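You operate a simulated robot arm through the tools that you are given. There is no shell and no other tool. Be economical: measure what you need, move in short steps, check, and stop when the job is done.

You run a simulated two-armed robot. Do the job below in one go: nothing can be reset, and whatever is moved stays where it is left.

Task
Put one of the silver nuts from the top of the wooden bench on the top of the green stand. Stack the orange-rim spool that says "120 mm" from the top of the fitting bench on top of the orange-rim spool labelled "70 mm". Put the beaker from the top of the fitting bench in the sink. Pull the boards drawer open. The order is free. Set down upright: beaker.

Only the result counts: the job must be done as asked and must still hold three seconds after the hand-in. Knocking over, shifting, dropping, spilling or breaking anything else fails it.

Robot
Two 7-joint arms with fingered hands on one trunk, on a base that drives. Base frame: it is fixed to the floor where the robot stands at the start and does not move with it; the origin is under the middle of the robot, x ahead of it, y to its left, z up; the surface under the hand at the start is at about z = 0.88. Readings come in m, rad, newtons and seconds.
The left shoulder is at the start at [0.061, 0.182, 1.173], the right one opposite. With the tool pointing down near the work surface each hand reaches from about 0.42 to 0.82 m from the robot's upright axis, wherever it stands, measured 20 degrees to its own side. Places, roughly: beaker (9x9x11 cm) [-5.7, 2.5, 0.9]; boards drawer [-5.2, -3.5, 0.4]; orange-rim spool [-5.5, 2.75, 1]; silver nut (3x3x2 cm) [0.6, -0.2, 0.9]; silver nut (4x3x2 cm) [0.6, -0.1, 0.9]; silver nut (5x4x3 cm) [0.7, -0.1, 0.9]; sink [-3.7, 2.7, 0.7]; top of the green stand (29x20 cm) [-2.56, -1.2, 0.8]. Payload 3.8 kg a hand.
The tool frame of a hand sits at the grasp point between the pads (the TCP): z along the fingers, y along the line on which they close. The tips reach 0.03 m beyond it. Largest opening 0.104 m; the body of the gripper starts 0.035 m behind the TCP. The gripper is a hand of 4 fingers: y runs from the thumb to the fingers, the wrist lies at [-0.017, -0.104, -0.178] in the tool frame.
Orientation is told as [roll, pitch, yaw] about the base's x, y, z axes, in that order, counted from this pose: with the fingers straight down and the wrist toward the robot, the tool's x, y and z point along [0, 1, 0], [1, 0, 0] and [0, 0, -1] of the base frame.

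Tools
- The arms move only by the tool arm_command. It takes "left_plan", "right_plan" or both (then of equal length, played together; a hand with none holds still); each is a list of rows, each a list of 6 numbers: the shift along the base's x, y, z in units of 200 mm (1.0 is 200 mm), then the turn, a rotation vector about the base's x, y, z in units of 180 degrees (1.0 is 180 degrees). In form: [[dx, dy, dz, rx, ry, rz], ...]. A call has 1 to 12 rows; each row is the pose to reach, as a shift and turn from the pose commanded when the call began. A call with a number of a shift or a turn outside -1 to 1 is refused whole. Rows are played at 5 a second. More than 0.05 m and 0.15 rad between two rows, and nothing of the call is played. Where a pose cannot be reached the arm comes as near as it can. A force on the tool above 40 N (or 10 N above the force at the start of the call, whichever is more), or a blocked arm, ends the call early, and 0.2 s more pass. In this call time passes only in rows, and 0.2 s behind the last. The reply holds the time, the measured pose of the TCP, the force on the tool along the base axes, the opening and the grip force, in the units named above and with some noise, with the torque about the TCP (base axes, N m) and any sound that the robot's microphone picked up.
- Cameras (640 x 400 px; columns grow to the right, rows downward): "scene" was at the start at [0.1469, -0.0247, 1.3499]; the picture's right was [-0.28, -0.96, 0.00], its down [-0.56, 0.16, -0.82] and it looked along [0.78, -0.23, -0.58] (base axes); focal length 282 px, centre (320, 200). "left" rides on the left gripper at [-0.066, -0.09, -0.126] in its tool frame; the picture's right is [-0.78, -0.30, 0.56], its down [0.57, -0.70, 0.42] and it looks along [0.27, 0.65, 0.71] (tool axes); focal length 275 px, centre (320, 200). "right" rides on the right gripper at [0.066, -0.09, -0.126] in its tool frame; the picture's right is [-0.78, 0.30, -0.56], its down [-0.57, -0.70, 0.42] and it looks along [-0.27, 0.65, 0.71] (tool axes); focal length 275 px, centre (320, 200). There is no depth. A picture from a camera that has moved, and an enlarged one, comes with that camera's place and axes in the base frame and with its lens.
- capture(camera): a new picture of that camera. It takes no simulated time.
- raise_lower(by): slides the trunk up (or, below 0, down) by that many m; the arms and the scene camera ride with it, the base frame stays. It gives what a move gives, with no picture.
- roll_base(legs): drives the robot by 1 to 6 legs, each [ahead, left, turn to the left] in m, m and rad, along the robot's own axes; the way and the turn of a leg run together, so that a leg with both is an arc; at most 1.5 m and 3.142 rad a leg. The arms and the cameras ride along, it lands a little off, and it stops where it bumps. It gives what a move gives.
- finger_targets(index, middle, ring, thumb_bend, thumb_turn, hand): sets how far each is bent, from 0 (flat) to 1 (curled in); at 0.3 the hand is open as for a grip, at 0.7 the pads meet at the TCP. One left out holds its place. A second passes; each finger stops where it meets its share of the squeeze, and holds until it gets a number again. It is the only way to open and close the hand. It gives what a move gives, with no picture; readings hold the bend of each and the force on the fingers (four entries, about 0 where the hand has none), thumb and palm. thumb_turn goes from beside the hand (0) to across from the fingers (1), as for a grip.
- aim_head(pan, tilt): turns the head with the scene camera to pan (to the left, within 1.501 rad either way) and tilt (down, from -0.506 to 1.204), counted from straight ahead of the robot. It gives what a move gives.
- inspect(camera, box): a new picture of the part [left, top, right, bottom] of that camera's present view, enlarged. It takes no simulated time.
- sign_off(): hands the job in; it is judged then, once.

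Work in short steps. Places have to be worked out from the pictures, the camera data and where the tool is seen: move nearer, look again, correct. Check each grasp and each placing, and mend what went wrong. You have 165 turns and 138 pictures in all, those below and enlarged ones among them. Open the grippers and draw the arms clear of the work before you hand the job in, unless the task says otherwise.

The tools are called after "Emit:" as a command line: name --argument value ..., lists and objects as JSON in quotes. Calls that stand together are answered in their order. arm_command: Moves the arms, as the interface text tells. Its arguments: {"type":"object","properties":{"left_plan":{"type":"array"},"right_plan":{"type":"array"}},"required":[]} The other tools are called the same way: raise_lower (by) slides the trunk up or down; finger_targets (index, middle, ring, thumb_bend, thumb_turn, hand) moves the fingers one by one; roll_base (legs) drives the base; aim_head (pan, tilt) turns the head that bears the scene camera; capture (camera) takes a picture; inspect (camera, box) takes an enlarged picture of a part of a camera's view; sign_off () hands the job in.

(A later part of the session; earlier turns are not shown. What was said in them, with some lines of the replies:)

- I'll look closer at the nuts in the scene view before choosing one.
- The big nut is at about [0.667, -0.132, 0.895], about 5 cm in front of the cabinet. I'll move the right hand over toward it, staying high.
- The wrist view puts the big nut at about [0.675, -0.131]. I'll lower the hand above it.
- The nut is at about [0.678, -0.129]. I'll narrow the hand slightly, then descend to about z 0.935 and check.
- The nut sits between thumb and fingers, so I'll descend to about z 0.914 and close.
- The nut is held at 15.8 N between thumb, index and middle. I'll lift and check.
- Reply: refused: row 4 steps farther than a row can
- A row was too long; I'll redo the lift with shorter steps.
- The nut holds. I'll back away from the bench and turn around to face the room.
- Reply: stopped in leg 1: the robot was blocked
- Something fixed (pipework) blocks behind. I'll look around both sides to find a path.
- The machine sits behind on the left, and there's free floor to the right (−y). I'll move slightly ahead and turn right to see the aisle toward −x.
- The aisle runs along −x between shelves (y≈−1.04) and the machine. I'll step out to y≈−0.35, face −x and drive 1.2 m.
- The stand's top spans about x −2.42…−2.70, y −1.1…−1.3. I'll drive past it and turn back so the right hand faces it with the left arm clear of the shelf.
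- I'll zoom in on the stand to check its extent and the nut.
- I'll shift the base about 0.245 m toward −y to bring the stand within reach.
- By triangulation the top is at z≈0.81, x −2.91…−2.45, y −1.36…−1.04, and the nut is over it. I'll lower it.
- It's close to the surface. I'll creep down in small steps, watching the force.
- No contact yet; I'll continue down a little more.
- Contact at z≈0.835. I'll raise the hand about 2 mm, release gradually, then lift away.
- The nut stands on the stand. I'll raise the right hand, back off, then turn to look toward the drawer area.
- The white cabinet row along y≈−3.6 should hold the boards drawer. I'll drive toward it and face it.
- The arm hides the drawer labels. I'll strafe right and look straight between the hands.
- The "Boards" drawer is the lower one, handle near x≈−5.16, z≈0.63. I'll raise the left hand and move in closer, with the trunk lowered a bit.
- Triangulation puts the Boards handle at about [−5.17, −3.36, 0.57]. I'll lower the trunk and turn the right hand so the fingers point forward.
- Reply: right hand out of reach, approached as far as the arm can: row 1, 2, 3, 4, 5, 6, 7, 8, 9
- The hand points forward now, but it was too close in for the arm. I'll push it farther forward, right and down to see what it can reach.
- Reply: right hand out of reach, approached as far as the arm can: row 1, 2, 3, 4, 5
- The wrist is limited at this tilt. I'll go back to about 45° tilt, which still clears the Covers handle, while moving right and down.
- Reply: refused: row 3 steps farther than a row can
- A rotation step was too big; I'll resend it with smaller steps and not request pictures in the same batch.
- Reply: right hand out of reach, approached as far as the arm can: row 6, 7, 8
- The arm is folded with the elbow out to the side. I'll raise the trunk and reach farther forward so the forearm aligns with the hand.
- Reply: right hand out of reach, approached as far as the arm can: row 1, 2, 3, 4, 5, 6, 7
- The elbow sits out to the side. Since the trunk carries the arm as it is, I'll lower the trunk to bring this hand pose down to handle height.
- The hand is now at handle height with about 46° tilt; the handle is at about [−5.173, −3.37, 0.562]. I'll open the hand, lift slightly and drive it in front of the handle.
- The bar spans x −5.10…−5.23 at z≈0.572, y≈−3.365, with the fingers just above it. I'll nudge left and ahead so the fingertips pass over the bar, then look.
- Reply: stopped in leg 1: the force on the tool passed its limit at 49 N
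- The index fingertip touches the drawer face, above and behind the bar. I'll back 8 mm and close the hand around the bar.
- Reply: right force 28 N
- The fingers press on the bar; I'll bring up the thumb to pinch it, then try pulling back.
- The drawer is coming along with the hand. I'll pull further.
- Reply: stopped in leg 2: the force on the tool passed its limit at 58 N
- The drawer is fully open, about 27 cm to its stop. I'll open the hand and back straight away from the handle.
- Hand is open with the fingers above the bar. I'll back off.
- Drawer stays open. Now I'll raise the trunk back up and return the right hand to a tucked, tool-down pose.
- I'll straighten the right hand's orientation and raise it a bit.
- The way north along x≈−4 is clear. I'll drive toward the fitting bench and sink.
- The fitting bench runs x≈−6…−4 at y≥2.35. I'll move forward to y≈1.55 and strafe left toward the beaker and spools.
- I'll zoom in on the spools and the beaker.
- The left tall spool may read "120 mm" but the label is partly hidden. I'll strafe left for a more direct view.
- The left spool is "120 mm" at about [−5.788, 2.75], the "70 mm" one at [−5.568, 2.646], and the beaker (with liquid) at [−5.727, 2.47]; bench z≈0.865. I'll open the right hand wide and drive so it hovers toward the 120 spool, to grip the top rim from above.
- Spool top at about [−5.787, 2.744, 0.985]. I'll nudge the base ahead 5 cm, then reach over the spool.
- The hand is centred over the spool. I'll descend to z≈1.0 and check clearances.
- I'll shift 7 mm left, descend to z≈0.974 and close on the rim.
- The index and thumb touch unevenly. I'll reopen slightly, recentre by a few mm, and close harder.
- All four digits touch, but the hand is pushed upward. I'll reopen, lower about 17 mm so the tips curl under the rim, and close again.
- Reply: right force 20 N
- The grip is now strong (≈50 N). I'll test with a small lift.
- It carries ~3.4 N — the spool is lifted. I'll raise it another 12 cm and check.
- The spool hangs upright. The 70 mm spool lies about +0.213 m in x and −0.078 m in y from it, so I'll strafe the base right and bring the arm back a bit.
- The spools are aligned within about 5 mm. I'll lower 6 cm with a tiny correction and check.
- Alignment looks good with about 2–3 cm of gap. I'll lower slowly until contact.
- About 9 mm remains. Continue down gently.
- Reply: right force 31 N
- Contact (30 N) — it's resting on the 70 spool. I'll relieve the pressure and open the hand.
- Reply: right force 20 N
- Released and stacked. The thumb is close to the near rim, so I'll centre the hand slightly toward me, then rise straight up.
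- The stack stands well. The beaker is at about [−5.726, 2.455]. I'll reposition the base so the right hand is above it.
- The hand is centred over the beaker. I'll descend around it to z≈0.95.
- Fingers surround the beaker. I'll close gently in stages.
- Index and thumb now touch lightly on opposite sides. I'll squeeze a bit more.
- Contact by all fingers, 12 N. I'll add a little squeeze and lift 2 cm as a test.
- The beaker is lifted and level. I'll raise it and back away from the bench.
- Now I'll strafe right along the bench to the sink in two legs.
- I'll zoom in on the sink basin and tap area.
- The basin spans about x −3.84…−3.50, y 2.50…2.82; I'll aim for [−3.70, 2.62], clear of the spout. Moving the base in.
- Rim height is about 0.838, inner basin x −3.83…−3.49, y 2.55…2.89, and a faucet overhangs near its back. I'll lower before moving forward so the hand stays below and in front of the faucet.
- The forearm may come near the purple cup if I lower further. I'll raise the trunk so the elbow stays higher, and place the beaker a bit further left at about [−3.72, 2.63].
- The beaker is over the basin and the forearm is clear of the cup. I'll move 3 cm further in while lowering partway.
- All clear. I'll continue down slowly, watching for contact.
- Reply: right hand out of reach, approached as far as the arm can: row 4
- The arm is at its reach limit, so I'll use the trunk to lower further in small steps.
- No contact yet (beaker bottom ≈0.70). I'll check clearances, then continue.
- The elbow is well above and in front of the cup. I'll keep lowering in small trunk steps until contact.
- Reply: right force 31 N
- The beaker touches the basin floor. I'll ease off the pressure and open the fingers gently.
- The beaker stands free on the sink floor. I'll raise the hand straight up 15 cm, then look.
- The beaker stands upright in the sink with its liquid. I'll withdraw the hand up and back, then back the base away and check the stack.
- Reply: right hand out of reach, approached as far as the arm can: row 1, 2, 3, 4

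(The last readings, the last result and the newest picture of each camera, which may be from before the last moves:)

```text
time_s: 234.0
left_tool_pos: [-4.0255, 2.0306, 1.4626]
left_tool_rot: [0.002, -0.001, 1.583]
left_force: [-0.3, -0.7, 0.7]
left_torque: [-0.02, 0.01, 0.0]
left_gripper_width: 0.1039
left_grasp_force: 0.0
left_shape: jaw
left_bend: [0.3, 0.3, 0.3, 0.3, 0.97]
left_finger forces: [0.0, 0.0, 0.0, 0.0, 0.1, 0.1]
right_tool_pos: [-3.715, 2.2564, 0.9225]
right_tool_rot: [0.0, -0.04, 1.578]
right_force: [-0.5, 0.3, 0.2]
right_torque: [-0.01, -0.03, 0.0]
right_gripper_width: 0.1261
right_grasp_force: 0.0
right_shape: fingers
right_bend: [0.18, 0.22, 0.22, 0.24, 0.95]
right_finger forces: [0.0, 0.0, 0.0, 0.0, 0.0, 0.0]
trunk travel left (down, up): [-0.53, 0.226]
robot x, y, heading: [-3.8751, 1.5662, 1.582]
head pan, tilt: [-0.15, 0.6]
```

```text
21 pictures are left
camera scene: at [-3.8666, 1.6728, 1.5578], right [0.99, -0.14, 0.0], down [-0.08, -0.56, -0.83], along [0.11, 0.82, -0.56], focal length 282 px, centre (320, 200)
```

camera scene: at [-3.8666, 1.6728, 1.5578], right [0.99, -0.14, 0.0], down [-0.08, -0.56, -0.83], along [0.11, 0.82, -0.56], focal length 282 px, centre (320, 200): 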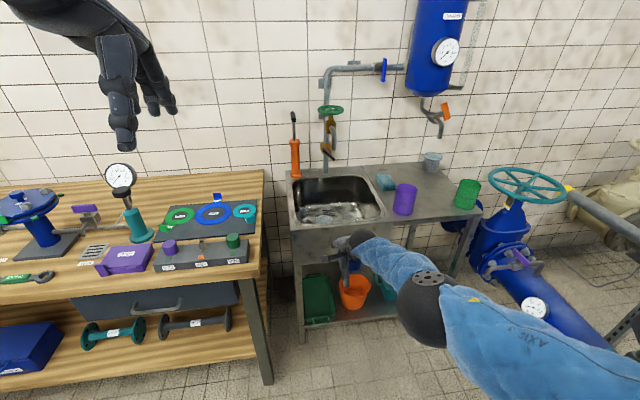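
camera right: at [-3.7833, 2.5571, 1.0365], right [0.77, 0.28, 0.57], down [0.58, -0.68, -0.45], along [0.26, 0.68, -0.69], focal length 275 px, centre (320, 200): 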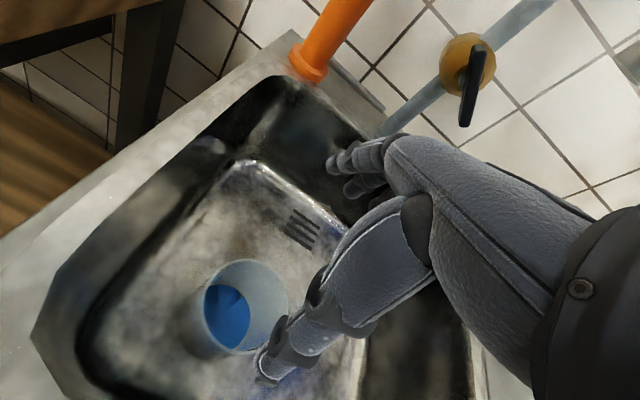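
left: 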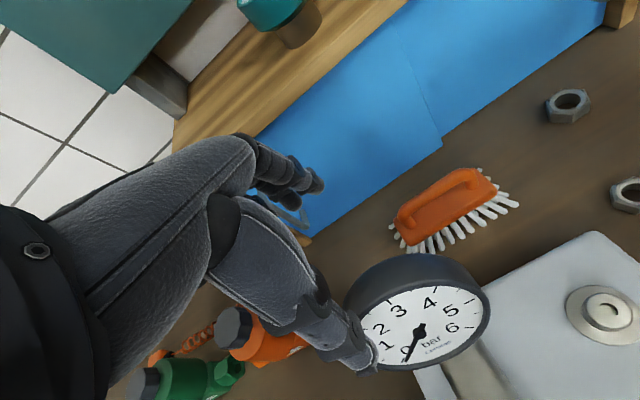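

The sink area is intact. Let me zoom in on the beaker, then turn left a bit to verify the spool stack.

Emit:
inspect --camera "scene" --box '[270, 150, 410, 260]'

Emit:
roll_base --legs '[[-0.08, 0, 0], [0, 0, 0.9]]'

Emit:
aim_head --pan 0.0 --tilt 0.35

Emit:
capture --camera "scene"

```text
3.64 times, centred on (340, 205) of scene
camera zoom: at [-3.8666, 1.6728, 1.5578], right [0.99, -0.14, 0.0], down [-0.08, -0.56, -0.83], along [0.11, 0.82, -0.56], focal length 1027 px, centre (247, 182)
```

zoom: 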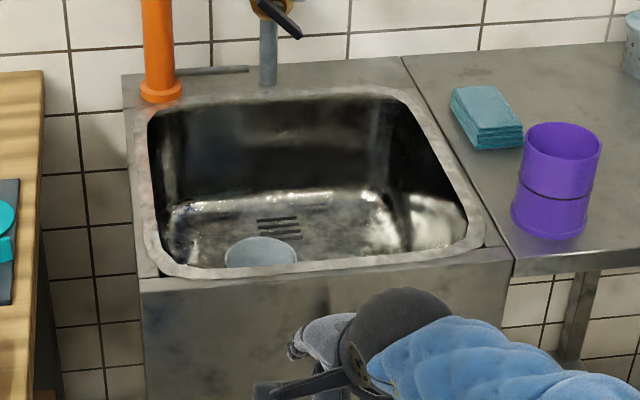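

```text
time_s: 237.4
left_tool_pos: [-4.332, 1.6582, 1.4606]
left_tool_rot: [0.002, 0.001, 2.489]
left_force: [-0.2, -0.1, -0.7]
left_torque: [0.02, 0.0, 0.02]
left_gripper_width: 0.1038
left_grasp_force: 0.1
left_shape: jaw
left_bend: [0.3, 0.3, 0.3, 0.3, 0.97]
left_finger forces: [0.0, 0.0, 0.0, 0.0, 0.0, 0.0]
right_tool_pos: [-4.3192, 2.041, 0.9221]
right_tool_rot: [0.003, -0.04, 2.489]
right_force: [0.1, 0.2, 0.0]
right_torque: [0.02, 0.01, 0.0]
right_gripper_width: 0.1259
right_grasp_force: 0.1
right_shape: fingers
right_bend: [0.18, 0.22, 0.22, 0.24, 0.95]
right_finger forces: [0.0, 0.1, 0.1, 0.0, 0.0, 0.1]
trunk travel left (down, up): [-0.53, 0.226]
robot x, y, heading: [-3.8732, 1.4865, 2.493]
head pan, tilt: [-0.15, 0.6]
```

```text
time_s: 238.2
left_tool_pos: [-4.3321, 1.658, 1.4618]
left_tool_rot: [0.002, 0.004, 2.488]
left_force: [-1.2, 0.3, 0.1]
left_torque: [-0.02, -0.02, 0.01]
left_gripper_width: 0.1038
left_grasp_force: 0.0
left_shape: jaw
left_bend: [0.3, 0.3, 0.3, 0.3, 0.97]
left_finger forces: [0.1, 0.0, 0.0, 0.0, 0.1, 0.0]
right_tool_pos: [-4.318, 2.0408, 0.923]
right_tool_rot: [0.002, -0.041, 2.488]
right_force: [0.6, 0.5, -0.6]
right_torque: [0.02, 0.01, 0.0]
right_gripper_width: 0.1259
right_grasp_force: 0.0
right_shape: fingers
right_bend: [0.18, 0.22, 0.22, 0.24, 0.95]
right_finger forces: [0.0, 0.1, 0.0, 0.1, 0.0, 0.0]
trunk travel left (down, up): [-0.53, 0.226]
robot x, y, heading: [-3.877, 1.4888, 2.489]
head pan, tilt: [0.0, 0.351]
```

```text
19 pictures are left
camera scene: at [-3.9662, 1.5556, 1.5805], right [0.61, 0.79, 0.0], down [0.27, -0.21, -0.94], along [-0.75, 0.57, -0.34], focal length 282 px, centre (320, 200)
```

scene: 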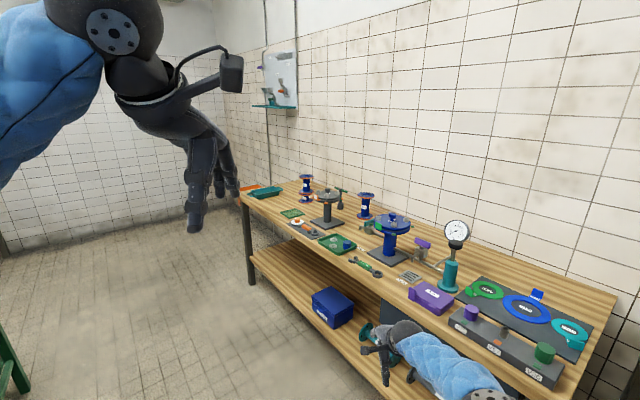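

Emit:
inspect --camera "scene" --box '[240, 160, 400, 260]'

```text
4.00 times, centred on (320, 210) of scene
camera zoom: at [-3.9662, 1.5556, 1.5805], right [0.61, 0.79, 0.0], down [0.27, -0.21, -0.94], along [-0.75, 0.57, -0.34], focal length 1130 px, centre (320, 160)
```

zoom: 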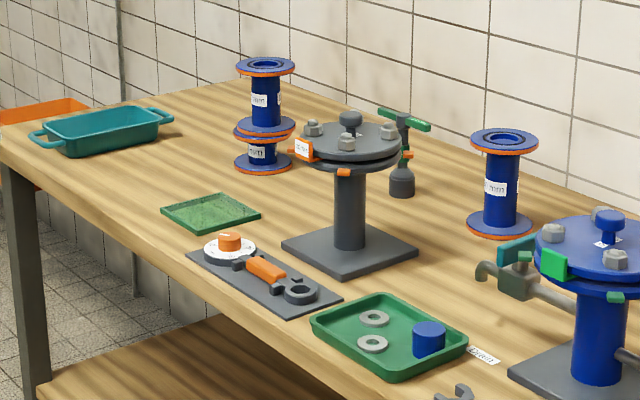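

All four goals check out: the nut is on the stand, the 120 mm spool is on the 70 mm one, the beaker is upright in the sink, and the drawer is open. The hands are open and clear, so I'm handing in.

Emit:
sign_off

```text
The job is handed in.
```

I finished all four jobs and handed in; the result isn't back yet:
- **Nut:** one silver nut is on top of the green stand.
- **Spools:** the 120 mm orange-rim spool is stacked on the 70 mm one.
- **Beaker:** it stands upright in the sink, still holding its liquid.
- **Drawer:** the boards drawer is pulled open, about 27 cm to its stop.

Early on, the base was stopped once by something behind the robot, probably the pipework. I saw no damage, but did not check that spot closely.
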